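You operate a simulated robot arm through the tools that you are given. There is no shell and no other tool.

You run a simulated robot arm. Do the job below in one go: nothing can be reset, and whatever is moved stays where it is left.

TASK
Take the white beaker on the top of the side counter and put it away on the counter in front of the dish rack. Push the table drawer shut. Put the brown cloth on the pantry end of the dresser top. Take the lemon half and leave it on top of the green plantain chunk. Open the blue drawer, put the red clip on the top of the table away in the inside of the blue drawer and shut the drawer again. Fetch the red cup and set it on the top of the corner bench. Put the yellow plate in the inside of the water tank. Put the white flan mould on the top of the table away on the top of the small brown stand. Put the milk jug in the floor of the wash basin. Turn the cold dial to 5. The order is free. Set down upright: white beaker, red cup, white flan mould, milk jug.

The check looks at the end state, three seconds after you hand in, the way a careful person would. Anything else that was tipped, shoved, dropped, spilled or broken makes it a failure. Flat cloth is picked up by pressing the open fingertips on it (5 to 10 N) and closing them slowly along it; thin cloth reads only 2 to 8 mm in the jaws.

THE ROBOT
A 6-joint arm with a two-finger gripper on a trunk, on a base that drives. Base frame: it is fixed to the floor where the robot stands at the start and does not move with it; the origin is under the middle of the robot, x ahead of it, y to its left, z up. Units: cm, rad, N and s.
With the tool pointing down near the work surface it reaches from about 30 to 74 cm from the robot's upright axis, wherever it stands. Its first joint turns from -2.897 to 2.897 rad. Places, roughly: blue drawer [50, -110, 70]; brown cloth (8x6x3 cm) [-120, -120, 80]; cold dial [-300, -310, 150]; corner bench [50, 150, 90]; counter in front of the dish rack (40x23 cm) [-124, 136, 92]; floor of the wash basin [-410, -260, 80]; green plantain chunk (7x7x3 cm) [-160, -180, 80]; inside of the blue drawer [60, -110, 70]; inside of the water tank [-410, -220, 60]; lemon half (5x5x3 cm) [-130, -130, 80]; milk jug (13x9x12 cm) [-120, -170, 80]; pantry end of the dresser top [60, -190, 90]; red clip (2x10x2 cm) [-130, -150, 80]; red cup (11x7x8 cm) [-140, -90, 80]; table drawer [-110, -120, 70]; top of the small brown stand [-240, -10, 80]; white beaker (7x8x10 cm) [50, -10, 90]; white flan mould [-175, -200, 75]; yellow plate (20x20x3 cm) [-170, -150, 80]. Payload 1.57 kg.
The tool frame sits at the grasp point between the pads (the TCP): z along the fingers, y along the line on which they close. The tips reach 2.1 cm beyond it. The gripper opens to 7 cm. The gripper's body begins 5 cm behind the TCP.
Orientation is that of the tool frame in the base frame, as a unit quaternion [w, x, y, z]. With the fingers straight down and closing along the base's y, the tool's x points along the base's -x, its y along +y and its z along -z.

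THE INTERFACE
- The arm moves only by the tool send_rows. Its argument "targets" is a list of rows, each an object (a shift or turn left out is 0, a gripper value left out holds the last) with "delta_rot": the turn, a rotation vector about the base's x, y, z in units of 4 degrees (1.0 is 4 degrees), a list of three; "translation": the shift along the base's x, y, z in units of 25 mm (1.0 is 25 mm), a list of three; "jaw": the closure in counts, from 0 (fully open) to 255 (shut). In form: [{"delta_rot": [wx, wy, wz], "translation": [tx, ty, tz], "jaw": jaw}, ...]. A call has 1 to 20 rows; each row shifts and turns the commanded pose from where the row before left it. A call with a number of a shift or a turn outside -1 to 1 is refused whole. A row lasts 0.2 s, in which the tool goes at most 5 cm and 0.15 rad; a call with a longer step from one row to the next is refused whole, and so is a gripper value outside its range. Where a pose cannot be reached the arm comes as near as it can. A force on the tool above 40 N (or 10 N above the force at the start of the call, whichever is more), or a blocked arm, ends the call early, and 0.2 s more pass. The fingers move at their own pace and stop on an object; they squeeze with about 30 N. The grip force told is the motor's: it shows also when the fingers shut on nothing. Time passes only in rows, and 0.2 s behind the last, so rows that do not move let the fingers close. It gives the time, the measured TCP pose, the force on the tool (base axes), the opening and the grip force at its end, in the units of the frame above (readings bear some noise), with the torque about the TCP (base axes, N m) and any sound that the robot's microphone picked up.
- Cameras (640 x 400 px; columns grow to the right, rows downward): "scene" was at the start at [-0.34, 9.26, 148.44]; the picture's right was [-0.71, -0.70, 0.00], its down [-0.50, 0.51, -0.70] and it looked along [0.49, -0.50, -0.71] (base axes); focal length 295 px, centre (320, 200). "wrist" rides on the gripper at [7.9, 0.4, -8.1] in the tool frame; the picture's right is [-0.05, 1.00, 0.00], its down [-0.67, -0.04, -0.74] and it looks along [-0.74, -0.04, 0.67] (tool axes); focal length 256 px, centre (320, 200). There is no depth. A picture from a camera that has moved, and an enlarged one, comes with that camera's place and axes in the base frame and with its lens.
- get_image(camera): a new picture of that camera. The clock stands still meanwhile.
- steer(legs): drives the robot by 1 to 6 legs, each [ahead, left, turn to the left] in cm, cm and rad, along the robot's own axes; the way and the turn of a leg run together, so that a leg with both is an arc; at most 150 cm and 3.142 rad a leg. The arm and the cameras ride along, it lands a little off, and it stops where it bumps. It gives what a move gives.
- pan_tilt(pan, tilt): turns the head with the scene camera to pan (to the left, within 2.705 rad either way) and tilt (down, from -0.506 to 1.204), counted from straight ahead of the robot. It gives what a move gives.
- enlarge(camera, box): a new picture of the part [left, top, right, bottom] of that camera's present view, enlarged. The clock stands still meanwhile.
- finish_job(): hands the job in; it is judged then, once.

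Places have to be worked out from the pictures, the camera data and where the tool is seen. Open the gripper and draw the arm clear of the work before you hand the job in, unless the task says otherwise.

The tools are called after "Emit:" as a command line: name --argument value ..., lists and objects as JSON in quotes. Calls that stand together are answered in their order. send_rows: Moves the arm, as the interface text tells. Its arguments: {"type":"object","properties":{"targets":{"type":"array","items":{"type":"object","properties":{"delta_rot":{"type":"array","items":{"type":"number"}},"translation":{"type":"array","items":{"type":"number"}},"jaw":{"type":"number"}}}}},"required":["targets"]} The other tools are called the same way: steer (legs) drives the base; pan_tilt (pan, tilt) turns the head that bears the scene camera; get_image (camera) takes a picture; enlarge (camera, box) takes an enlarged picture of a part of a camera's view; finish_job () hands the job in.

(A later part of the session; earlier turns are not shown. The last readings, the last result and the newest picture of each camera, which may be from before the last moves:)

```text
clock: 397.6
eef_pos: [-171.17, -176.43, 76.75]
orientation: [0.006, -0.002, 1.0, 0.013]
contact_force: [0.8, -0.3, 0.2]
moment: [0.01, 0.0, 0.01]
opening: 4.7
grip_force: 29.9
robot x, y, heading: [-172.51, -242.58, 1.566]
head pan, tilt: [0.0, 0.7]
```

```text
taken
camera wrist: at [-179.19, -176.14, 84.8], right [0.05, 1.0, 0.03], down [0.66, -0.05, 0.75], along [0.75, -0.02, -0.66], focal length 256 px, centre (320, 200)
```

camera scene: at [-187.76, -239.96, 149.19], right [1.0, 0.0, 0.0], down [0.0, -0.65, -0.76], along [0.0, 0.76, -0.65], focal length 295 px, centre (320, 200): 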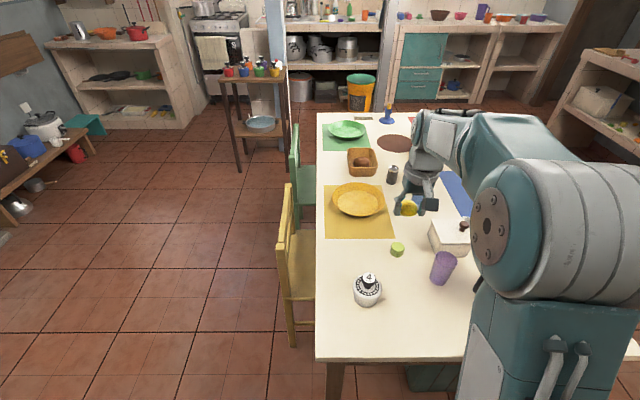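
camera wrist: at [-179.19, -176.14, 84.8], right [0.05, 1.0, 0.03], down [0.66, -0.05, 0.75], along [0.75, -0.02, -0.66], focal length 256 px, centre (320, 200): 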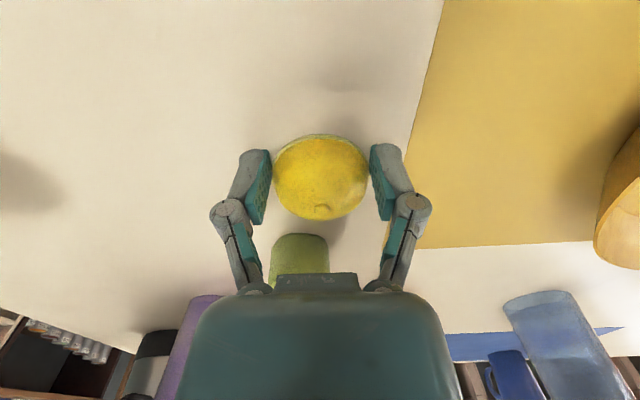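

Gripped at 4.70 cm / 30 N near its base. I lift gently and move over the plantain.

Emit:
send_rows --targets '[{"translation": [0, 0, 0.15]}, {"translation": [0, 0, 0.25]}, {"translation": [0, 0, 0.35]}, {"translation": [0, 0, 0.4]}, {"translation": [0, 0, 0.4]}, {"translation": [0, 0, 0.4]}, {"translation": [0, 0, 0.4]}, {"translation": [0, 0, 0.3]}, {}]'

Emit:
get_image --camera "wrist"

Emit:
enlarge --camera "scene" --box '[340, 170, 480, 310]'

```text
clock: 399.6
eef_pos: [-171.06, -176.4, 83.29]
orientation: [0.005, -0.002, 1.0, 0.013]
contact_force: [-0.7, 0.1, 0.1]
moment: [-0.01, 0.02, -0.01]
opening: 4.72
grip_force: 29.9
robot x, y, heading: [-172.47, -242.54, 1.57]
head pan, tilt: [0.0, 0.7]
```

```text
taken
camera wrist: at [-179.09, -176.28, 91.39], right [0.05, 1.0, 0.03], down [0.66, -0.05, 0.75], along [0.75, -0.02, -0.66], focal length 256 px, centre (320, 200)
```

wrist: 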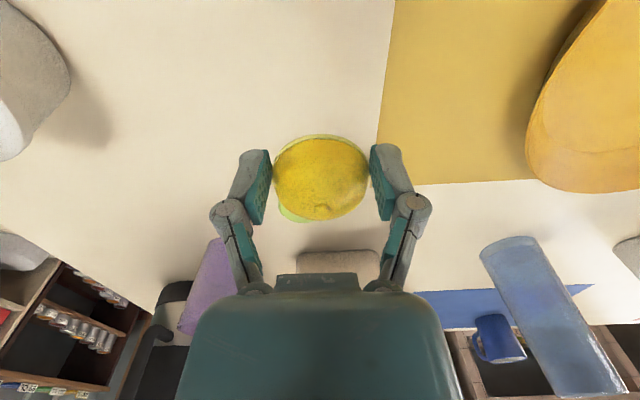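

```text
2.86 times, centred on (410, 240) of scene
camera zoom: at [-187.8, -239.88, 149.19], right [1.0, 0.0, 0.0], down [0.0, -0.65, -0.76], along [0.0, 0.76, -0.65], focal length 842 px, centre (63, 86)
```

zoom: 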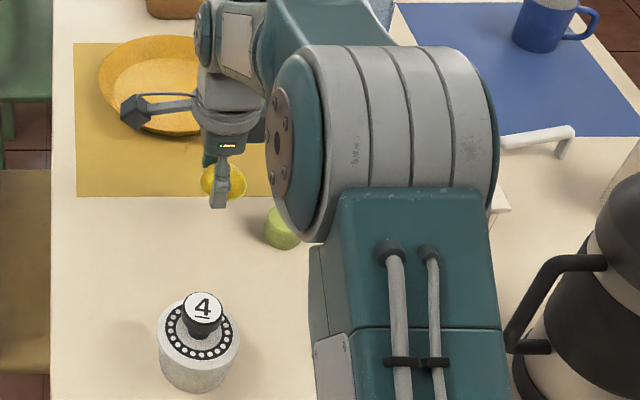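

Lemon held firmly. I shift it over the plantain centre (-163.0,-178.4) slowly.

Emit:
send_rows --targets '[{"translation": [0.3, -0.08, 0]}, {"translation": [0.4, -0.1, 0]}, {"translation": [0.4, -0.1, 0]}, {"translation": [0.4, -0.1, 0]}, {"translation": [0.4, -0.1, 0]}, {"translation": [0.4, -0.1, 0]}, {"translation": [0.4, -0.1, 0]}, {"translation": [0.4, -0.08, 0]}, {"translation": [0.14, -0.04, 0]}, {}]'

Emit:
get_image --camera "wrist"

Emit:
enlarge --camera "scene" --box '[350, 190, 450, 290]'

```text
clock: 401.8
eef_pos: [-162.84, -178.36, 83.27]
orientation: [0.006, -0.003, 1.0, 0.013]
contact_force: [-0.7, 0.3, -0.5]
moment: [-0.03, -0.01, -0.02]
opening: 4.73
grip_force: 30.1
robot x, y, heading: [-171.91, -242.74, 1.565]
head pan, tilt: [0.0, 0.7]
```

```text
taken
camera wrist: at [-170.84, -178.16, 91.33], right [0.05, 1.0, 0.03], down [0.66, -0.05, 0.75], along [0.75, -0.02, -0.66], focal length 256 px, centre (320, 200)
```

wrist: 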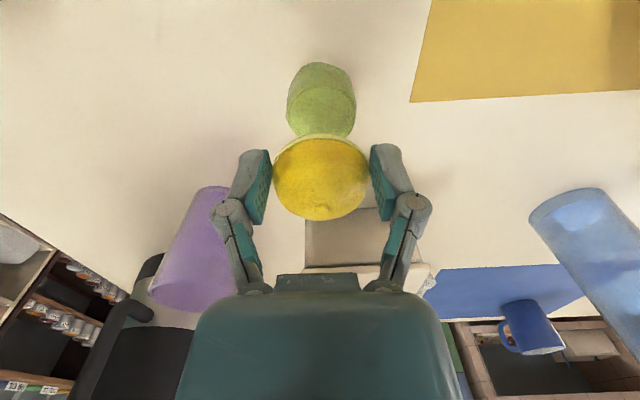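

```text
4.00 times, centred on (400, 240) of scene
camera zoom: at [-187.74, -239.89, 149.19], right [1.0, 0.0, 0.0], down [0.0, -0.65, -0.76], along [0.0, 0.76, -0.65], focal length 1179 px, centre (0, 40)
```

zoom: 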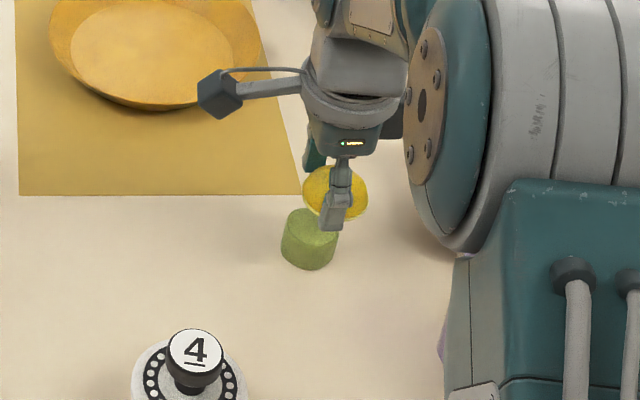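

The lemon's centre sits about 0.8 cm to the right of the TCP, so relative to the plantain I need to shift 1.2 cm in −x. Then I lower in small steps.

Emit:
send_rows --targets '[{"translation": [-0.24, 0.02, 0]}, {"translation": [-0.24, 0.02, -0.2]}, {"translation": [0, 0, -0.2]}, {"translation": [0, 0, -0.2]}, {}]'

Emit:
get_image --camera "wrist"

Emit:
enlarge --camera "scene" --box '[350, 190, 450, 290]'

```text
clock: 403.0
eef_pos: [-164.13, -178.41, 81.98]
orientation: [0.006, -0.003, 1.0, 0.013]
contact_force: [0.3, -0.2, -0.2]
moment: [0.01, -0.04, -0.01]
opening: 4.71
grip_force: 29.8
robot x, y, heading: [-172.12, -242.41, 1.564]
head pan, tilt: [0.0, 0.7]
```

```text
taken
camera wrist: at [-172.15, -178.2, 89.97], right [0.05, 1.0, 0.03], down [0.66, -0.05, 0.75], along [0.75, -0.02, -0.66], focal length 256 px, centre (320, 200)
```

wrist: 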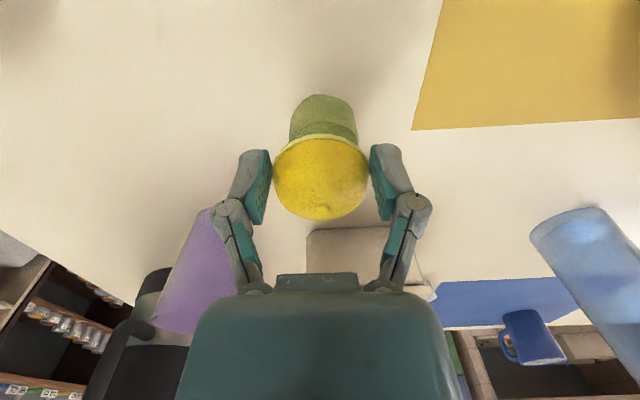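

```text
4.00 times, centred on (400, 240) of scene
camera zoom: at [-187.76, -239.88, 149.19], right [1.0, 0.0, 0.0], down [0.0, -0.65, -0.76], along [0.0, 0.76, -0.65], focal length 1179 px, centre (0, 40)
```

zoom: 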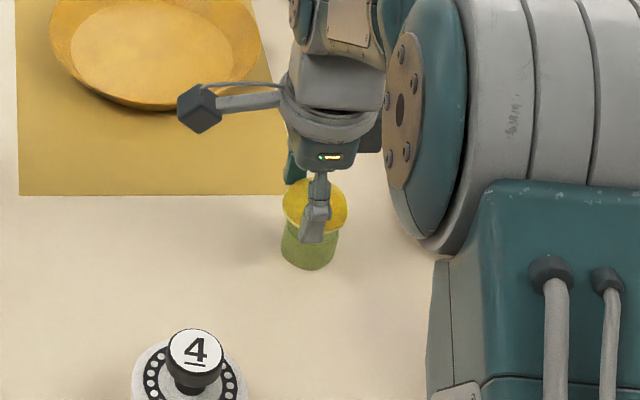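

Lemon and plantain are aligned in the scene view. Fine steps down until contact.

Emit:
send_rows --targets '[{"translation": [0, 0, -0.1]}, {"translation": [0, 0, -0.1]}, {"translation": [0, 0, -0.1]}, {}]'

Emit:
send_rows --targets '[{"translation": [0, 0, -0.08]}, {"translation": [0, 0, -0.08]}, {}]'

```text
clock: 404.0
eef_pos: [-164.1, -178.23, 81.29]
orientation: [0.005, -0.003, 1.0, 0.013]
contact_force: [0.0, 0.1, -0.3]
moment: [-0.02, -0.01, -0.01]
opening: 4.7
grip_force: 30.1
robot x, y, heading: [-172.36, -242.02, 1.569]
head pan, tilt: [0.0, 0.7]
```

```text
clock: 404.8
eef_pos: [-164.12, -178.29, 80.76]
orientation: [0.004, -0.002, 1.0, 0.014]
contact_force: [-0.6, -0.2, -1.2]
moment: [-0.01, 0.01, -0.04]
opening: 4.73
grip_force: 29.7
robot x, y, heading: [-172.17, -242.41, 1.564]
head pan, tilt: [0.0, 0.7]
```

Emit:
send_rows --targets '[{"translation": [0, 0, -0.08]}, {"translation": [0, 0, -0.08]}, {}]'

Emit:
enlarge --camera "scene" --box '[350, 190, 450, 290]'

```text
clock: 405.6
eef_pos: [-164.09, -178.23, 80.28]
orientation: [0.005, -0.003, 1.0, 0.013]
contact_force: [0.1, 0.4, 0.0]
moment: [0.0, 0.01, -0.03]
opening: 4.7
grip_force: 30.0
robot x, y, heading: [-172.2, -242.54, 1.567]
head pan, tilt: [0.0, 0.7]
```

```text
4.00 times, centred on (400, 240) of scene
camera zoom: at [-187.76, -239.88, 149.19], right [1.0, 0.0, 0.0], down [0.0, -0.65, -0.76], along [0.0, 0.76, -0.65], focal length 1179 px, centre (0, 40)
```

zoom: 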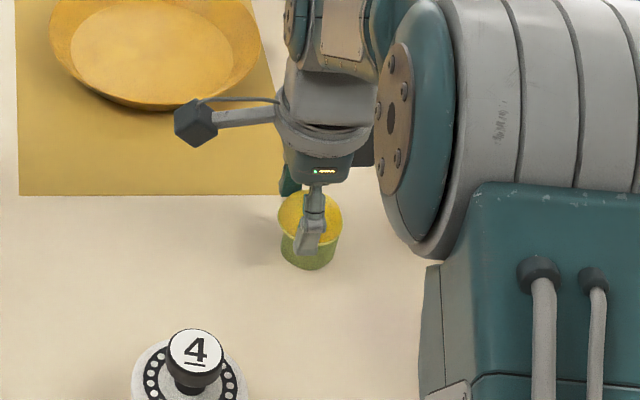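

Emit:
send_rows --targets '[{"translation": [0, 0, -0.08]}, {"translation": [0, 0, -0.08]}, {}]'

Emit:
send_rows --targets '[{"translation": [0, 0, -0.08]}, {"translation": [0, 0, -0.08]}, {}]'

```text
clock: 406.4
eef_pos: [-164.18, -178.27, 79.91]
orientation: [0.005, -0.002, 1.0, 0.013]
contact_force: [0.0, -0.3, -0.6]
moment: [-0.03, 0.01, -0.01]
opening: 4.68
grip_force: 30.0
robot x, y, heading: [-172.31, -242.53, 1.566]
head pan, tilt: [0.0, 0.7]
```

```text
clock: 407.2
eef_pos: [-164.2, -178.17, 79.75]
orientation: [0.006, -0.002, 1.0, 0.015]
contact_force: [-0.9, -5.2, 18.1]
moment: [-0.15, -0.24, -0.05]
opening: 4.72
grip_force: 30.1
robot x, y, heading: [-172.43, -242.05, 1.568]
head pan, tilt: [0.0, 0.7]
```

Contact (18 N). I unload a touch and open slowly.

Emit:
send_rows --targets '[{"translation": [0, 0, 0.04]}, {}, {"jaw": 78}, {"jaw": 68}, {"jaw": 55}, {"jaw": 40}, {"jaw": 20}, {"jaw": 0}, {}]'

Emit:
enlarge --camera "scene" --box '[350, 190, 450, 290]'

Emit:
get_image --camera "wrist"

```text
clock: 409.2
eef_pos: [-164.05, -178.28, 79.68]
orientation: [0.006, -0.003, 1.0, 0.013]
contact_force: [0.9, 0.7, -0.4]
moment: [0.01, 0.02, 0.03]
opening: 6.98
grip_force: 0.0
robot x, y, heading: [-172.41, -242.25, 1.569]
head pan, tilt: [0.0, 0.7]
```

```text
4.00 times, centred on (400, 240) of scene
camera zoom: at [-187.76, -239.88, 149.19], right [1.0, 0.0, 0.0], down [0.0, -0.65, -0.76], along [0.0, 0.76, -0.65], focal length 1179 px, centre (0, 40)
```

zoom: 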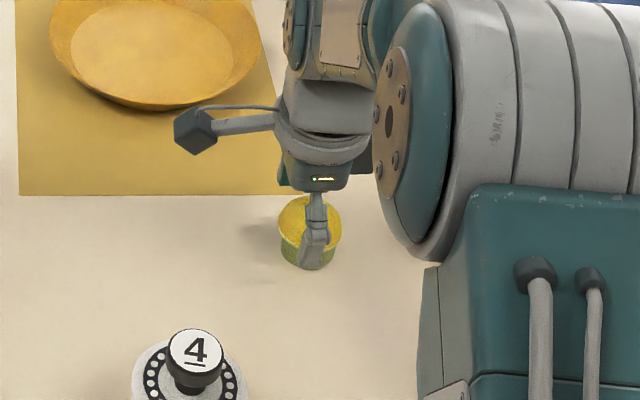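

```text
taken
camera wrist: at [-172.17, -178.07, 87.64], right [0.05, 1.0, 0.03], down [0.66, -0.05, 0.75], along [0.75, -0.02, -0.66], focal length 256 px, centre (320, 200)
```

wrist: 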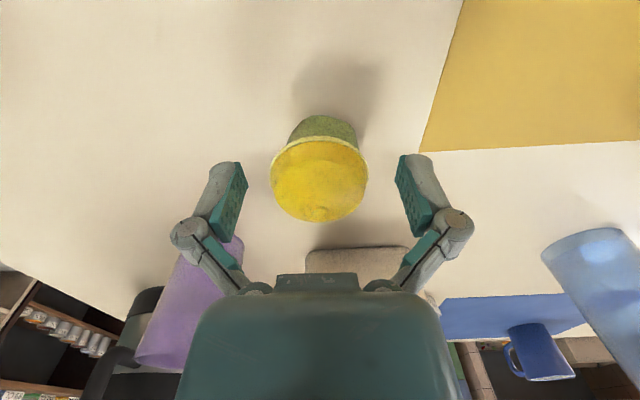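

The lemon rests on the plantain. I rise straight up.

Emit:
send_rows --targets '[{"translation": [0, 0, 0.3]}, {"translation": [0, 0, 0.5]}, {"translation": [0, 0, 0.8]}, {"translation": [0, 0, 0.9]}, {"translation": [0, 0, 0.9]}, {"translation": [0, 0, 0.9]}, {"translation": [0, 0, 0.9]}, {"translation": [0, 0, 0.9]}, {"translation": [0, 0, 0.9]}, {"translation": [0, 0, 0.9]}, {}]'

Emit:
enlarge --camera "scene" --box '[340, 170, 480, 310]'

Emit:
get_image --camera "wrist"

```text
clock: 411.6
eef_pos: [-164.04, -178.29, 99.52]
orientation: [0.005, -0.002, 1.0, 0.014]
contact_force: [-0.2, 0.3, 1.0]
moment: [-0.02, 0.0, 0.0]
opening: 7.0
grip_force: 0.1
robot x, y, heading: [-172.34, -242.22, 1.569]
head pan, tilt: [0.0, 0.7]
```

```text
2.86 times, centred on (410, 240) of scene
camera zoom: at [-187.76, -239.9, 149.19], right [1.0, 0.0, 0.0], down [0.0, -0.65, -0.76], along [0.0, 0.76, -0.65], focal length 842 px, centre (63, 86)
```

zoom: 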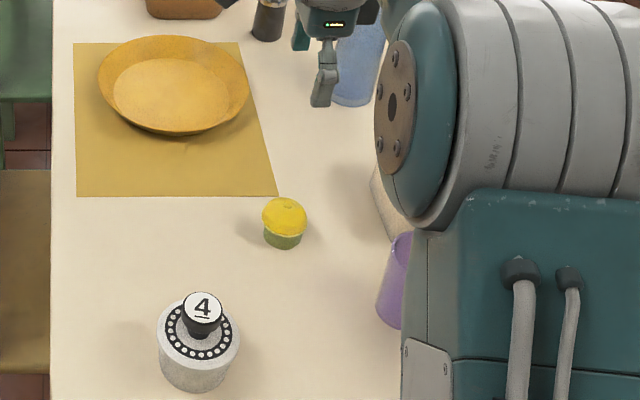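

```text
taken
camera wrist: at [-172.21, -178.07, 107.5], right [0.05, 1.0, 0.03], down [0.66, -0.05, 0.75], along [0.75, -0.02, -0.66], focal length 256 px, centre (320, 200)
```

wrist: 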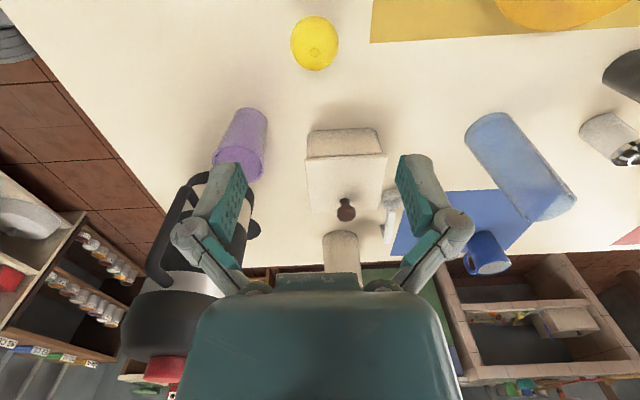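

The lemon sits on the plantain. Next the white flan mould; I look at it closely.

Emit:
enlarge --camera "scene" --box '[330, 255, 410, 315]'

Emit:
pan_tilt --pan 0.35 --tilt 0.35

Emit:
get_image --camera "scene"

Emit:
enlarge --camera "scene" --box '[330, 60, 490, 180]'

```text
6.67 times, centred on (370, 285) of scene
camera zoom: at [-187.76, -239.9, 149.19], right [1.0, 0.0, 0.0], down [0.0, -0.65, -0.76], along [0.0, 0.76, -0.65], focal length 1966 px, centre (-13, -367)
```

zoom: 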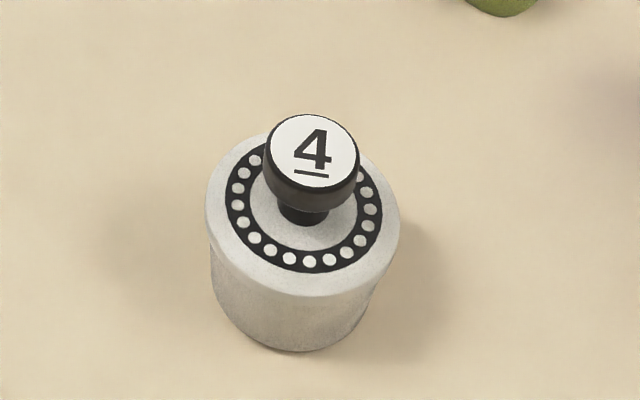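

```text
clock: 412.4
eef_pos: [-164.28, -178.35, 99.46]
orientation: [0.005, -0.002, 1.0, 0.013]
contact_force: [-0.4, -0.7, 0.1]
moment: [-0.01, -0.01, 0.02]
opening: 6.99
grip_force: 0.1
robot x, y, heading: [-172.31, -242.21, 1.57]
head pan, tilt: [0.351, 0.351]
```

```text
taken
camera scene: at [-190.95, -239.63, 152.32], right [0.94, 0.34, 0.0], down [0.12, -0.33, -0.94], along [-0.32, 0.88, -0.35], focal length 295 px, centre (320, 200)
```

scene: 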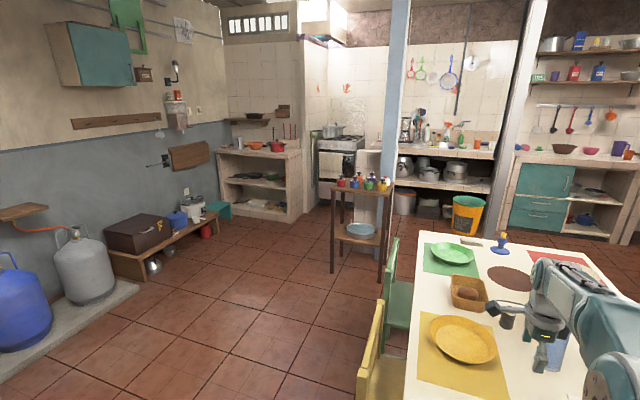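

```text
3.33 times, centred on (410, 120) of scene
camera zoom: at [-190.95, -239.63, 152.32], right [0.94, 0.34, 0.0], down [0.12, -0.33, -0.94], along [-0.32, 0.88, -0.35], focal length 983 px, centre (20, 467)
```

zoom: 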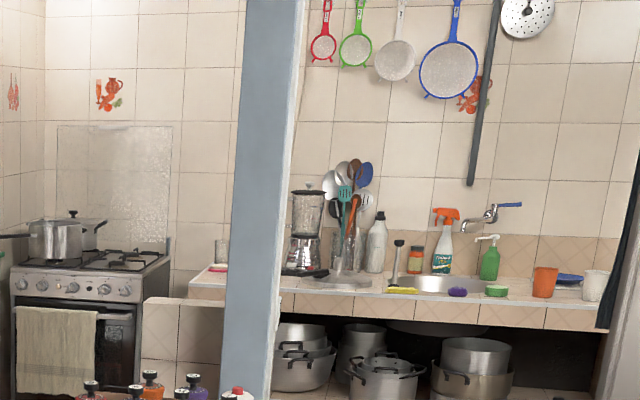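

The mould's knob (disc ≈4 cm, labelled 4) is the way to hold it; its body is 7.7 cm wide. I estimate its axis at (-175.3,-196.1) and move above it.

Emit:
send_rows --targets '[{"translation": [-0.5, -0.8, 0.2]}, {"translation": [-0.6, -0.9, 0]}, {"translation": [-0.6, -0.9, 0]}, {"translation": [-0.6, -0.9, 0]}, {"translation": [-0.6, -0.9, 0]}, {"translation": [-0.6, -0.9, 0]}, {"translation": [-0.6, -0.9, 0]}, {"translation": [-0.4, -0.9, 0]}, {}]'

Emit:
get_image --camera "wrist"

```text
clock: 414.4
eef_pos: [-175.73, -196.07, 99.81]
orientation: [0.005, -0.003, 1.0, 0.013]
contact_force: [0.6, 0.3, -0.2]
moment: [-0.03, 0.01, 0.03]
opening: 7.01
grip_force: 0.0
robot x, y, heading: [-172.19, -242.28, 1.566]
head pan, tilt: [0.351, 0.351]
```

```text
taken
camera wrist: at [-183.79, -195.91, 107.85], right [0.05, 1.0, 0.03], down [0.66, -0.05, 0.75], along [0.75, -0.02, -0.66], focal length 256 px, centre (320, 200)
```

wrist: 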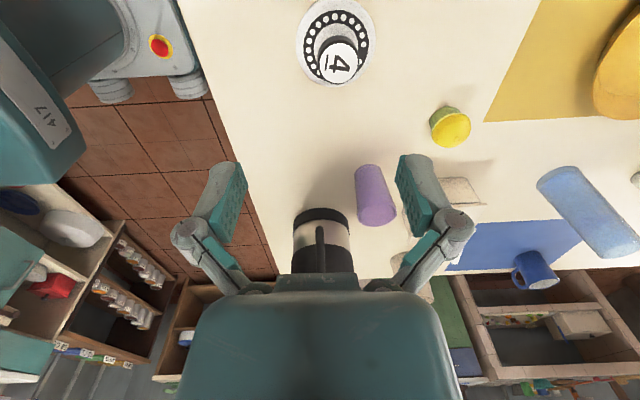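

Emit:
send_rows --targets '[{"translation": [0.12, 0.6, -0.6]}, {"translation": [0, 0, -0.8]}, {"translation": [0, 0, -0.8]}, {"translation": [0, 0, -0.6]}, {}]'

Emit:
get_image --camera "wrist"

```text
clock: 415.6
eef_pos: [-175.09, -194.62, 92.95]
orientation: [0.005, -0.002, 1.0, 0.013]
contact_force: [-1.4, 0.2, 0.7]
moment: [0.0, 0.01, -0.03]
opening: 7.01
grip_force: 0.1
robot x, y, heading: [-172.29, -242.65, 1.567]
head pan, tilt: [0.351, 0.351]
```

```text
taken
camera wrist: at [-183.15, -194.33, 100.97], right [0.05, 1.0, 0.03], down [0.66, -0.05, 0.75], along [0.75, -0.02, -0.66], focal length 256 px, centre (320, 200)
```

wrist: 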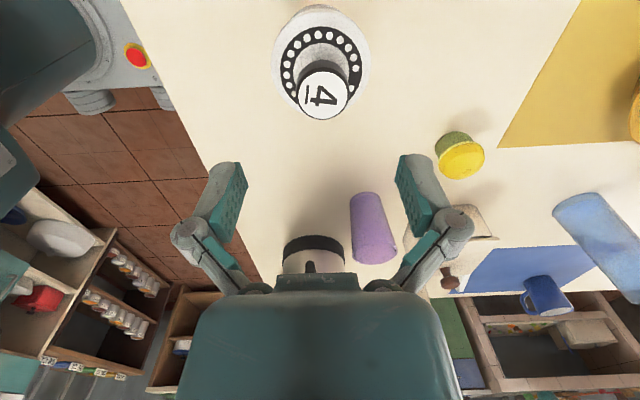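

Mould axis at (-175.4,-194.2), knob disc at z≈84–85.3. I centre on it, descend to the disc height and close on the knob.

Emit:
send_rows --targets '[{"translation": [-0.12, 0.16, -0.7]}, {"translation": [0, 0, -0.8]}, {"translation": [0, 0, -0.8]}, {"translation": [0, 0, -0.7]}, {"translation": [0, 0, -0.3]}, {}]'

Emit:
get_image --camera "wrist"

```text
clock: 417.0
eef_pos: [-175.39, -194.09, 84.6]
orientation: [0.006, -0.003, 1.0, 0.013]
contact_force: [0.4, 0.0, -0.3]
moment: [0.0, 0.02, 0.01]
opening: 7.01
grip_force: 0.1
robot x, y, heading: [-172.49, -242.16, 1.566]
head pan, tilt: [0.351, 0.351]
```

```text
taken
camera wrist: at [-183.44, -193.94, 92.59], right [0.05, 1.0, 0.03], down [0.66, -0.05, 0.75], along [0.75, -0.02, -0.66], focal length 256 px, centre (320, 200)
```

wrist: 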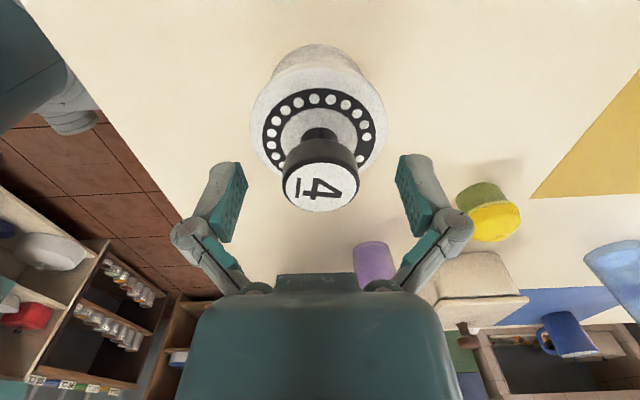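

Knob is centred. I lower 6 mm more and close on it.

Emit:
send_rows --targets '[{"translation": [0, 0, -0.24]}, {}, {"jaw": 60}, {"jaw": 100}, {"jaw": 115}, {"jaw": 130}, {"jaw": 150}, {"jaw": 180}, {}]'

Emit:
get_image --camera "wrist"

```text
clock: 419.0
eef_pos: [-175.44, -194.19, 84.13]
orientation: [0.005, -0.003, 1.0, 0.013]
contact_force: [0.0, 1.2, 5.0]
moment: [-0.23, -0.06, 0.02]
opening: 3.52
grip_force: 30.0
robot x, y, heading: [-172.2, -242.42, 1.567]
head pan, tilt: [0.351, 0.351]
```

```text
taken
camera wrist: at [-183.45, -194.0, 92.05], right [0.05, 1.0, 0.03], down [0.66, -0.05, 0.75], along [0.75, -0.02, -0.66], focal length 256 px, centre (320, 200)
```

wrist: 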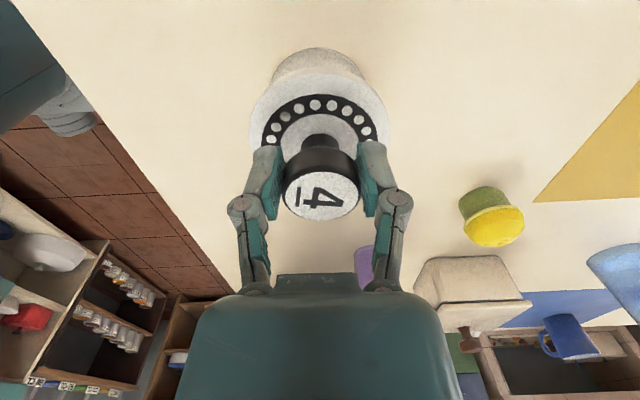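

Knob gripped (3.5 cm, 30 N). I lift slowly to see the whole mould come along.

Emit:
send_rows --targets '[{"translation": [0, 0, 0.15]}, {"translation": [0, 0, 0.2]}, {"translation": [0, 0, 0.3]}, {"translation": [0, 0, 0.4]}, {"translation": [0, 0, 0.5]}, {}]'

Emit:
get_image --camera "wrist"

Emit:
pan_tilt --pan 0.0 --tilt 0.8

Emit:
enlarge --camera "scene" --box '[290, 170, 450, 290]'

```text
clock: 420.4
eef_pos: [-175.56, -194.18, 87.9]
orientation: [0.005, -0.003, 1.0, 0.013]
contact_force: [-0.5, 0.8, -3.1]
moment: [0.02, 0.02, -0.04]
opening: 3.51
grip_force: 29.9
robot x, y, heading: [-172.1, -242.75, 1.571]
head pan, tilt: [0.351, 0.351]
```

```text
taken
camera wrist: at [-183.57, -193.99, 95.88], right [0.05, 1.0, 0.03], down [0.66, -0.05, 0.75], along [0.75, -0.02, -0.66], focal length 256 px, centre (320, 200)
```

wrist: 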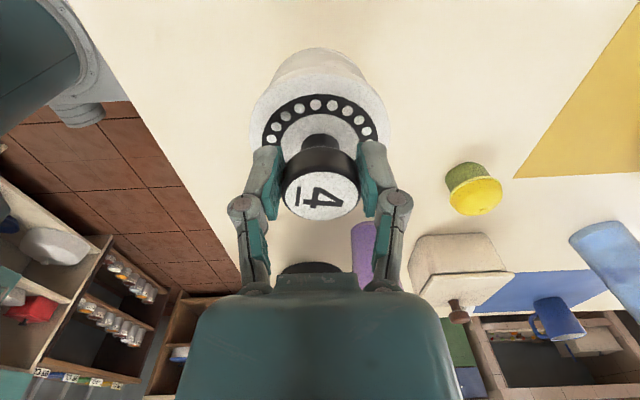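

```text
clock: 421.3
eef_pos: [-175.58, -194.26, 87.85]
orientation: [0.005, -0.003, 1.0, 0.013]
contact_force: [-0.6, -0.1, -1.4]
moment: [-0.01, 0.02, -0.04]
opening: 3.48
grip_force: 30.3
robot x, y, heading: [-172.51, -242.44, 1.568]
head pan, tilt: [0.0, 0.799]
```

```text
3.33 times, centred on (370, 230) of scene
camera zoom: at [-187.83, -240.38, 148.37], right [1.0, 0.0, 0.0], down [0.0, -0.72, -0.7], along [0.0, 0.7, -0.72], focal length 983 px, centre (153, 100)
```

zoom: 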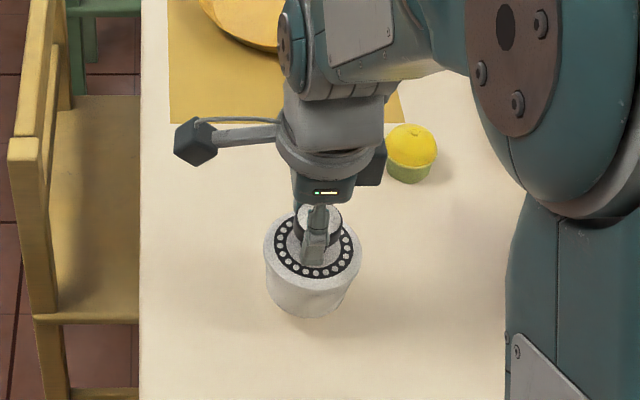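

The whole mould came up. I raise it, then drive around the chairs' side towards the small brown stand.

Emit:
send_rows --targets '[{"translation": [0, 0, 0.6]}, {"translation": [0, 0, 0.8]}, {"translation": [0, 0, 0.8]}, {"translation": [0, 0, 0.8]}, {"translation": [0, 0, 0.8]}, {"translation": [0, 0, 0.8]}, {"translation": [0, 0, 0.8]}, {"translation": [0, 0, 0.8]}, {"translation": [0, 0, 0.8]}, {"translation": [0, -0.4, 0.6]}, {"translation": [0, -0.6, 0.3]}, {"translation": [0, -0.4, 0]}, {}]'

Emit:
steer --legs '[[-10, 0, 0], [0, 72, 0], [120, 0, 0]]'

Emit:
pan_tilt --pan 0.0 --tilt 0.5

Emit:
get_image --camera "scene"

Emit:
get_image --camera "wrist"

```text
clock: 424.1
eef_pos: [-175.58, -197.61, 107.82]
orientation: [0.005, -0.002, 1.0, 0.013]
contact_force: [-0.1, 0.1, -1.7]
moment: [-0.03, 0.02, 0.01]
opening: 3.49
grip_force: 29.6
robot x, y, heading: [-172.17, -242.64, 1.57]
head pan, tilt: [0.0, 0.799]
```

```text
clock: 434.4
eef_pos: [-248.54, -87.41, 107.81]
orientation: [0.005, -0.009, 1.0, 0.013]
contact_force: [-0.6, -0.2, -1.6]
moment: [0.02, -0.01, 0.01]
opening: 3.51
grip_force: 29.9
robot x, y, heading: [-245.01, -132.07, 1.577]
head pan, tilt: [0.0, 0.799]
```

```text
clock: 435.2
eef_pos: [-248.59, -87.33, 107.82]
orientation: [0.005, -0.009, 1.0, 0.012]
contact_force: [0.9, 0.7, -2.9]
moment: [-0.02, -0.01, 0.01]
opening: 3.49
grip_force: 29.8
robot x, y, heading: [-244.72, -131.81, 1.581]
head pan, tilt: [0.0, 0.499]
```

```text
taken
camera scene: at [-260.31, -129.3, 150.95], right [1.0, 0.01, 0.0], down [0.0, -0.48, -0.88], along [-0.01, 0.88, -0.48], focal length 295 px, centre (320, 200)
```

scene: 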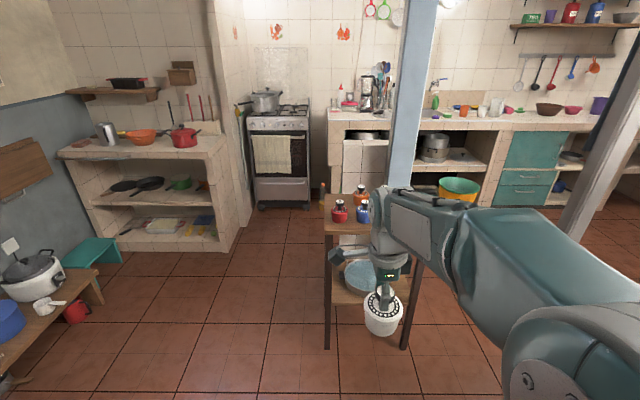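

```text
taken
camera wrist: at [-256.54, -87.25, 115.76], right [0.04, 1.0, 0.03], down [0.66, -0.04, 0.75], along [0.75, -0.01, -0.66], focal length 256 px, centre (320, 200)
```

wrist: 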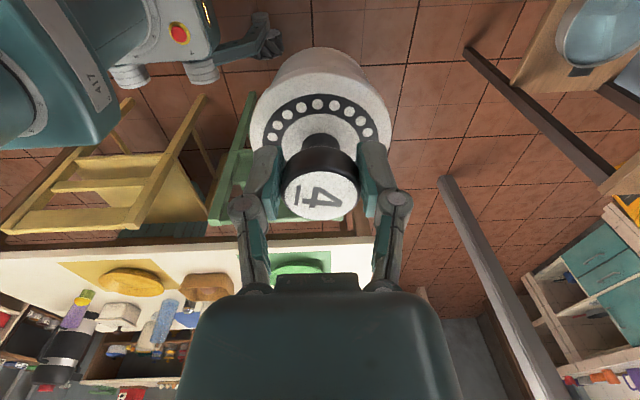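

The held mould blocks the view of the stand. I swing the arm to the right to see the stand top.

Emit:
send_rows --targets '[{"translation": [0.8, -0.1, 0.2]}, {"translation": [0.95, -0.2, 0.2]}, {"translation": [0.95, -0.2, 0.2]}, {"translation": [0.95, -0.2, 0.2]}, {"translation": [0.95, -0.2, 0]}, {"translation": [0.95, -0.2, 0]}, {"translation": [0.95, -0.2, 0]}, {"translation": [0.95, -0.2, 0]}, {"translation": [0.95, -0.2, 0]}, {"translation": [0.95, -0.2, 0]}, {"translation": [0.95, -0.2, 0]}, {"translation": [0.8, -0.2, 0]}, {}]'

Emit:
pan_tilt --pan -0.25 --tilt 0.55

Emit:
get_image --camera "scene"

Emit:
enlarge --camera "scene" --box '[220, 100, 400, 240]'

```text
clock: 438.1
eef_pos: [-220.41, -93.18, 109.76]
orientation: [0.004, -0.009, 1.0, 0.013]
contact_force: [-0.7, 0.3, -2.3]
moment: [-0.02, 0.01, 0.05]
opening: 3.51
grip_force: 29.4
robot x, y, heading: [-244.96, -132.39, 1.576]
head pan, tilt: [0.0, 0.499]
```

```text
clock: 438.8
eef_pos: [-220.41, -93.15, 109.71]
orientation: [0.005, -0.008, 1.0, 0.013]
contact_force: [-0.8, -0.4, -2.5]
moment: [-0.04, 0.02, 0.01]
opening: 3.49
grip_force: 30.3
robot x, y, heading: [-244.73, -132.12, 1.582]
head pan, tilt: [-0.25, 0.55]
```

```text
taken
camera scene: at [-257.95, -129.69, 150.52], right [0.97, -0.24, 0.0], down [-0.12, -0.51, -0.85], along [0.2, 0.83, -0.52], focal length 295 px, centre (320, 200)
```

scene: 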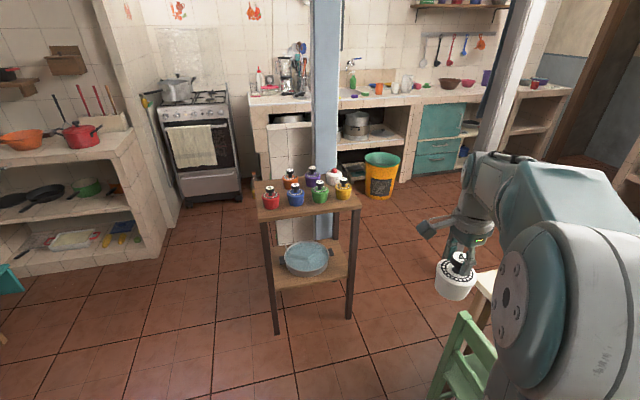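

```text
2.86 times, centred on (310, 170) of scene
camera zoom: at [-257.95, -129.69, 150.52], right [0.97, -0.24, 0.0], down [-0.12, -0.51, -0.85], along [0.2, 0.83, -0.52], focal length 842 px, centre (349, 286)
```

zoom: 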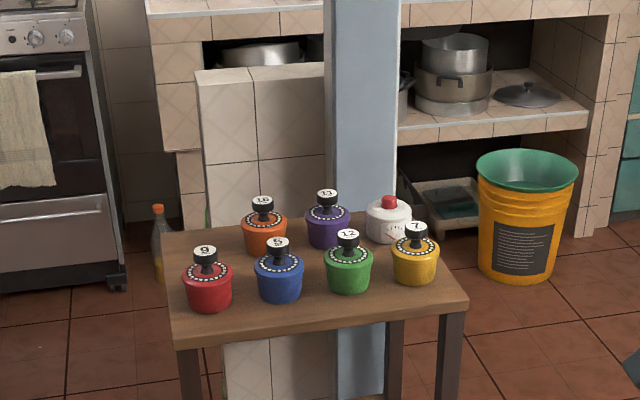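

The stand holds two rows of four; the free slot is back-left at about (-252.7, 0). I bring the mould to the left, then drive up to the stand.

Emit:
send_rows --targets '[{"translation": [-0.8, 0.1, 0.1]}, {"translation": [-0.95, 0.1, 0.1]}, {"translation": [-0.95, 0.1, 0.1]}, {"translation": [-0.95, 0.1, 0.1]}, {"translation": [-0.95, 0.1, 0]}, {"translation": [-0.95, 0.1, 0]}, {"translation": [-0.95, 0.1, 0]}, {"translation": [-0.95, 0.1, 0]}, {"translation": [-0.95, 0.1, 0]}, {"translation": [-0.95, 0, 0]}, {"translation": [-0.95, 0, 0]}, {"translation": [-0.95, 0, 0]}, {"translation": [-0.8, 0, 0]}, {}]'

Emit:
steer --legs '[[62, 3, -0.01]]'

Emit:
pan_tilt --pan -0.4 --tilt 0.85

Emit:
get_image --camera "scene"

Emit:
get_image --camera "wrist"

```text
clock: 441.8
eef_pos: [-250.99, -91.0, 110.72]
orientation: [0.005, -0.008, 1.0, 0.013]
contact_force: [0.5, -0.4, -1.8]
moment: [0.03, 0.02, 0.01]
opening: 3.49
grip_force: 29.8
robot x, y, heading: [-244.91, -132.51, 1.577]
head pan, tilt: [-0.25, 0.55]
```

```text
clock: 445.4
eef_pos: [-253.72, -28.05, 110.74]
orientation: [0.005, -0.004, 1.0, 0.014]
contact_force: [-0.5, -0.3, -2.5]
moment: [0.01, 0.03, 0.01]
opening: 3.49
grip_force: 30.1
robot x, y, heading: [-247.79, -69.49, 1.569]
head pan, tilt: [-0.25, 0.55]
```

```text
clock: 446.1
eef_pos: [-253.77, -28.08, 110.78]
orientation: [0.006, -0.004, 1.0, 0.013]
contact_force: [-0.3, 0.1, -1.6]
moment: [-0.01, 0.02, -0.01]
opening: 3.48
grip_force: 30.1
robot x, y, heading: [-247.96, -69.18, 1.572]
head pan, tilt: [-0.4, 0.85]
```

```text
taken
camera scene: at [-260.49, -68.19, 147.97], right [0.92, -0.39, 0.0], down [-0.29, -0.69, -0.66], along [0.26, 0.61, -0.75], focal length 295 px, centre (320, 200)
```

scene: 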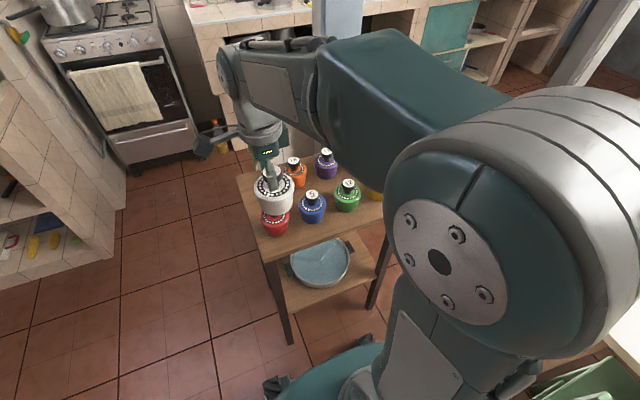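

```text
taken
camera wrist: at [-261.83, -27.87, 118.71], right [0.04, 1.0, 0.03], down [0.66, -0.05, 0.75], along [0.75, -0.02, -0.66], focal length 256 px, centre (320, 200)
```

wrist: 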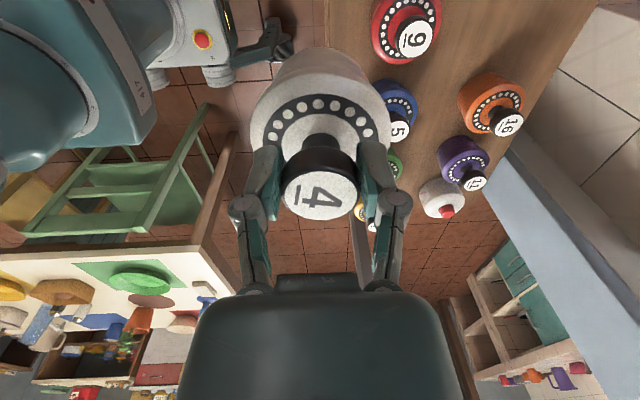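

The slot behind the red mould is clear. I drive 6 cm nearer, then reach over to (-252.4,-1.5).

Emit:
steer --legs '[[6, 0, 0]]'

Emit:
send_rows --targets '[{"translation": [0.1, 0.7, 0]}, {"translation": [0.15, 0.9, -0.1]}, {"translation": [0.15, 0.9, -0.1]}, {"translation": [0.1, 0.9, -0.1]}, {"translation": [0, 0.9, -0.1]}, {"translation": [0, 0.9, -0.1]}, {"translation": [0, 0.9, -0.1]}, {"translation": [0, 0.9, -0.1]}, {}]'

Emit:
get_image --camera "wrist"

Emit:
get_image --camera "scene"

```text
clock: 447.1
eef_pos: [-253.9, -21.98, 110.8]
orientation: [0.005, -0.005, 1.0, 0.013]
contact_force: [-0.1, -0.1, -1.7]
moment: [0.02, -0.01, 0.01]
opening: 3.48
grip_force: 29.9
robot x, y, heading: [-247.94, -63.12, 1.568]
head pan, tilt: [-0.4, 0.85]
```

```text
clock: 449.1
eef_pos: [-252.48, -4.56, 109.18]
orientation: [0.006, -0.005, 1.0, 0.013]
contact_force: [0.4, -0.5, -2.1]
moment: [0.03, 0.01, 0.0]
opening: 3.49
grip_force: 30.3
robot x, y, heading: [-247.74, -63.51, 1.574]
head pan, tilt: [-0.4, 0.85]
```

```text
taken
camera wrist: at [-260.57, -4.36, 117.16], right [0.04, 1.0, 0.03], down [0.66, -0.05, 0.75], along [0.75, -0.01, -0.66], focal length 256 px, centre (320, 200)
```

wrist: 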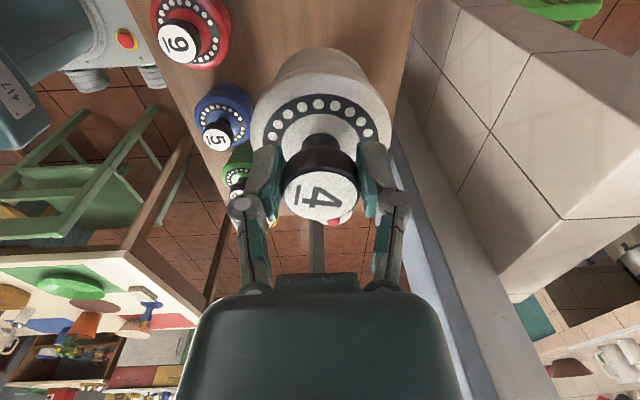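

```text
taken
camera scene: at [-260.5, -62.13, 147.96], right [0.92, -0.39, 0.0], down [-0.29, -0.69, -0.66], along [0.26, 0.61, -0.75], focal length 295 px, centre (320, 200)
```

scene: 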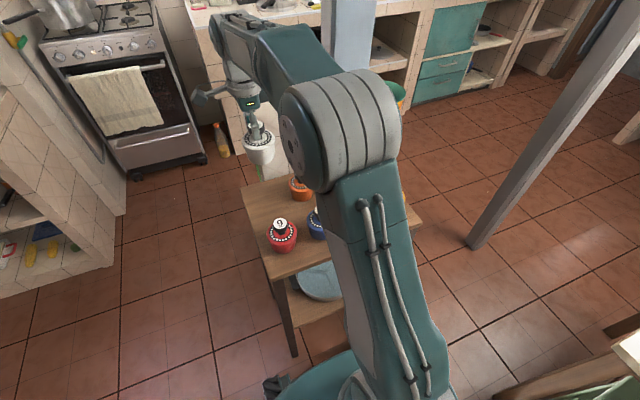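

The slot's centre is at about y≈-3 (red's back edge −14, stand's back edge +8). I centre there and lower to z≈93.

Emit:
send_rows --targets '[{"translation": [0.02, 0.4, -0.3]}, {"translation": [0, 0.25, -0.7]}, {"translation": [0, 0, -0.8]}, {"translation": [0, 0, -0.8]}, {"translation": [0, 0, -0.8]}, {"translation": [0, 0, -0.8]}, {"translation": [0, 0, -0.8]}, {"translation": [0, 0, -0.8]}, {"translation": [0, 0, -0.6]}, {}]'

Emit:
get_image --camera "wrist"

Emit:
enlarge --camera "scene" --box '[200, 90, 360, 270]'

```text
clock: 451.3
eef_pos: [-252.52, -3.09, 92.82]
orientation: [0.005, -0.005, 1.0, 0.013]
contact_force: [-0.4, -0.1, -1.7]
moment: [-0.02, 0.0, 0.03]
opening: 3.48
grip_force: 30.4
robot x, y, heading: [-247.61, -63.36, 1.573]
head pan, tilt: [-0.4, 0.85]
```

```text
taken
camera wrist: at [-260.53, -2.94, 100.85], right [0.04, 1.0, 0.03], down [0.66, -0.05, 0.75], along [0.75, -0.01, -0.66], focal length 256 px, centre (320, 200)
```

wrist: 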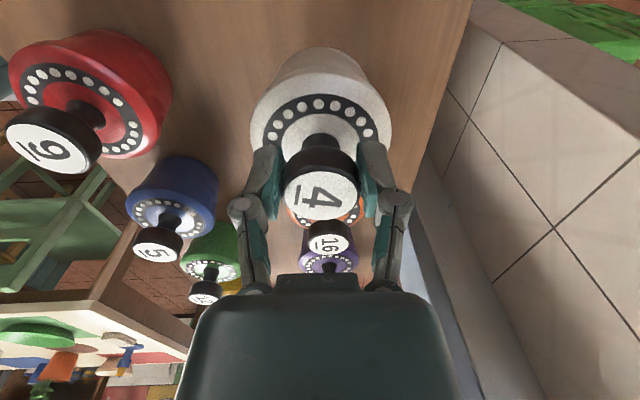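

```text
2.22 times, centred on (280, 180) of scene
camera zoom: at [-260.5, -62.12, 147.96], right [0.92, -0.39, 0.0], down [-0.29, -0.69, -0.66], along [0.26, 0.61, -0.75], focal length 655 px, centre (409, 244)
```

zoom: 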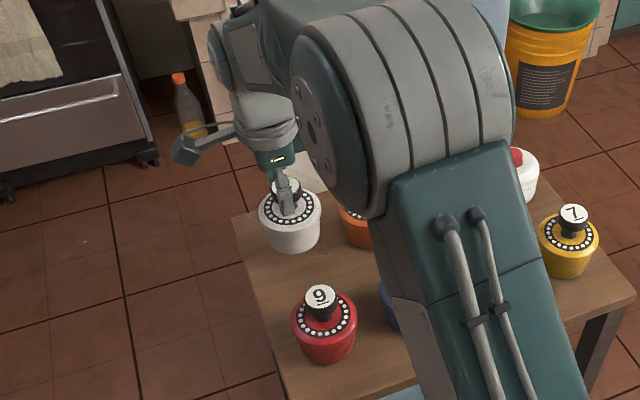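

All clear around. I continue down in finer steps until the base touches.

Emit:
send_rows --targets '[{"translation": [0, 0, -0.3]}, {"translation": [0, 0, -0.3]}, {"translation": [0, 0, -0.3]}, {"translation": [0, 0, -0.2]}, {}]'

Emit:
send_rows --targets '[{"translation": [0, 0, -0.12]}, {"translation": [0, 0, -0.12]}, {"translation": [0, 0, -0.12]}, {}]'

```text
clock: 452.5
eef_pos: [-252.49, -3.02, 90.05]
orientation: [0.006, -0.006, 1.0, 0.014]
contact_force: [-0.4, 0.0, -2.2]
moment: [0.03, -0.02, 0.0]
opening: 3.5
grip_force: 30.0
robot x, y, heading: [-248.36, -63.4, 1.575]
head pan, tilt: [-0.4, 0.85]
```

```text
clock: 453.5
eef_pos: [-252.55, -3.02, 89.33]
orientation: [0.006, -0.005, 1.0, 0.013]
contact_force: [0.3, 0.9, -2.2]
moment: [0.0, 0.02, 0.0]
opening: 3.52
grip_force: 29.8
robot x, y, heading: [-248.25, -63.18, 1.573]
head pan, tilt: [-0.4, 0.85]
```

Emit:
send_rows --targets '[{"translation": [0, 0, -0.12]}, {"translation": [0, 0, -0.12]}, {"translation": [0, 0, -0.12]}, {}]'

Emit:
get_image --camera "wrist"

Emit:
enlarge --camera "scene" --box '[200, 90, 360, 270]'

```text
clock: 454.5
eef_pos: [-252.74, -2.96, 88.55]
orientation: [0.005, -0.006, 1.0, 0.014]
contact_force: [1.2, 6.0, 18.4]
moment: [-0.09, -0.11, 0.01]
opening: 3.48
grip_force: 30.2
robot x, y, heading: [-247.94, -63.11, 1.577]
head pan, tilt: [-0.4, 0.85]
```

```text
taken
camera wrist: at [-260.62, -2.71, 96.5], right [0.04, 1.0, 0.03], down [0.66, -0.05, 0.75], along [0.75, -0.01, -0.66], focal length 256 px, centre (320, 200)
```

wrist: 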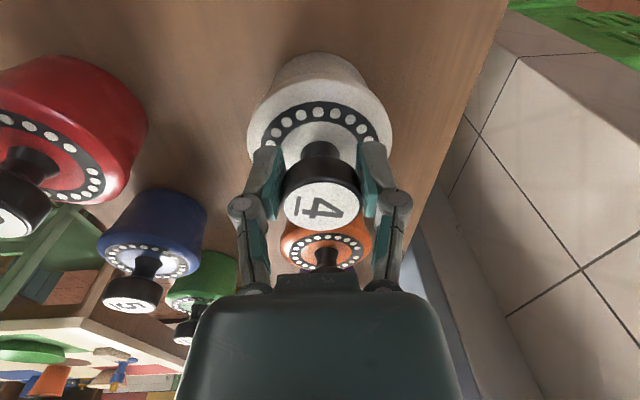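

```text
2.22 times, centred on (280, 180) of scene
camera zoom: at [-260.46, -62.24, 147.98], right [0.92, -0.39, 0.0], down [-0.29, -0.69, -0.66], along [0.26, 0.61, -0.75], focal length 655 px, centre (409, 244)
```

zoom: 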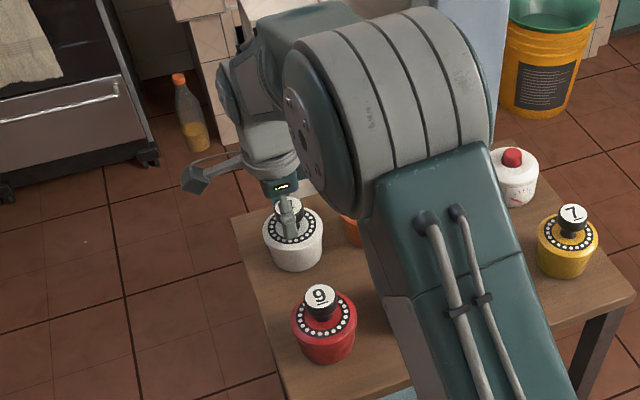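

The mould stands on the shelf top (18 N contact). I unload slightly, open, and rise straight up.

Emit:
send_rows --targets '[{"translation": [0, 0, 0.05]}, {}, {"jaw": 120}, {"jaw": 100}, {"jaw": 70}, {"jaw": 40}, {}, {"translation": [0, 0, 0.4]}, {"translation": [0, 0, 0.7]}, {"translation": [0, 0, 0.8]}, {"translation": [0, 0, 0.8]}, {"translation": [0, 0, 0.8]}, {"translation": [0, 0, 0.8]}, {"translation": [0, -0.2, 0.8]}, {"translation": [0, -0.8, 0.4]}, {"translation": [0, -0.9, 0]}, {"translation": [0, -0.9, 0]}, {"translation": [0, -0.9, 0]}, {}]'

Emit:
get_image --camera "wrist"

Emit:
enlarge --camera "scene" --box '[200, 90, 440, 270]'

```text
clock: 458.5
eef_pos: [-252.79, -12.36, 102.25]
orientation: [0.004, -0.005, 1.0, 0.013]
contact_force: [-0.1, -0.1, -0.6]
moment: [-0.02, 0.0, 0.02]
opening: 5.9
grip_force: 0.1
robot x, y, heading: [-247.96, -63.26, 1.573]
head pan, tilt: [-0.4, 0.85]
```

```text
taken
camera wrist: at [-260.72, -12.16, 110.3], right [0.04, 1.0, 0.03], down [0.66, -0.05, 0.75], along [0.75, -0.01, -0.66], focal length 256 px, centre (320, 200)
```

wrist: 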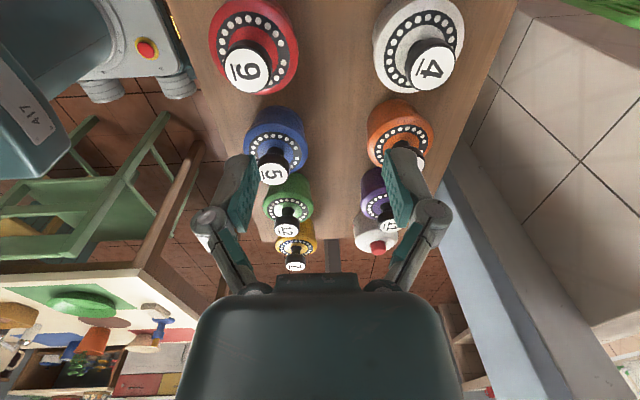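

```text
2.22 times, centred on (320, 180) of scene
camera zoom: at [-260.5, -62.21, 147.96], right [0.92, -0.39, 0.0], down [-0.29, -0.69, -0.66], along [0.26, 0.61, -0.75], focal length 655 px, centre (320, 244)
```

zoom: 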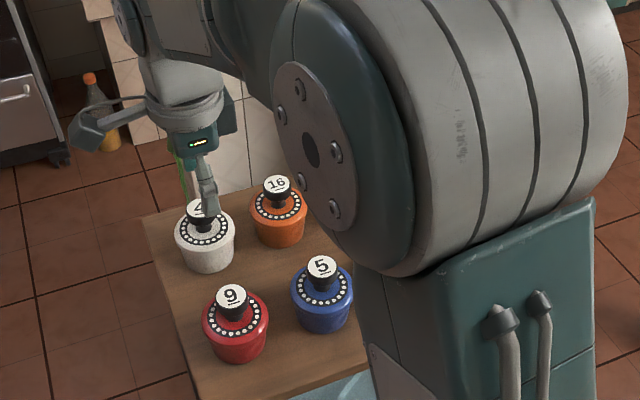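

The mould stands upright in its slot. Next the yellow plate: I drive back to the corner of the table near (-212,-215), clear of the chairs.

Emit:
steer --legs '[[-80, 0, 0], [-73, 0, 0]]'

Emit:
pan_tilt --pan -0.6 --tilt 0.6

Emit:
get_image --camera "scene"

```text
clock: 466.4
eef_pos: [-253.45, -164.45, 102.29]
orientation: [0.006, -0.005, 1.0, 0.013]
contact_force: [-0.2, 0.9, 0.6]
moment: [0.03, 0.0, 0.01]
opening: 5.9
grip_force: 0.0
robot x, y, heading: [-248.97, -214.75, 1.574]
head pan, tilt: [-0.4, 0.85]
```

```text
clock: 467.1
eef_pos: [-253.54, -164.32, 102.37]
orientation: [0.005, -0.006, 1.0, 0.013]
contact_force: [-1.0, 0.0, 0.0]
moment: [0.01, 0.01, -0.03]
opening: 5.89
grip_force: 0.0
robot x, y, heading: [-248.87, -215.25, 1.569]
head pan, tilt: [-0.6, 0.6]
```

```text
taken
camera scene: at [-259.41, -214.21, 150.05], right [0.83, -0.56, 0.0], down [-0.32, -0.47, -0.82], along [0.47, 0.68, -0.57], focal length 295 px, centre (320, 200)
```

scene: 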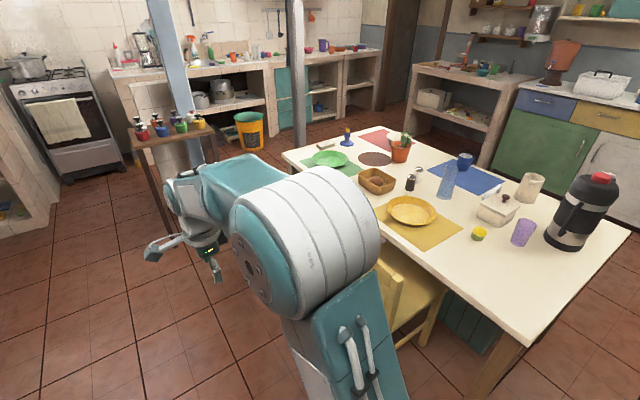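

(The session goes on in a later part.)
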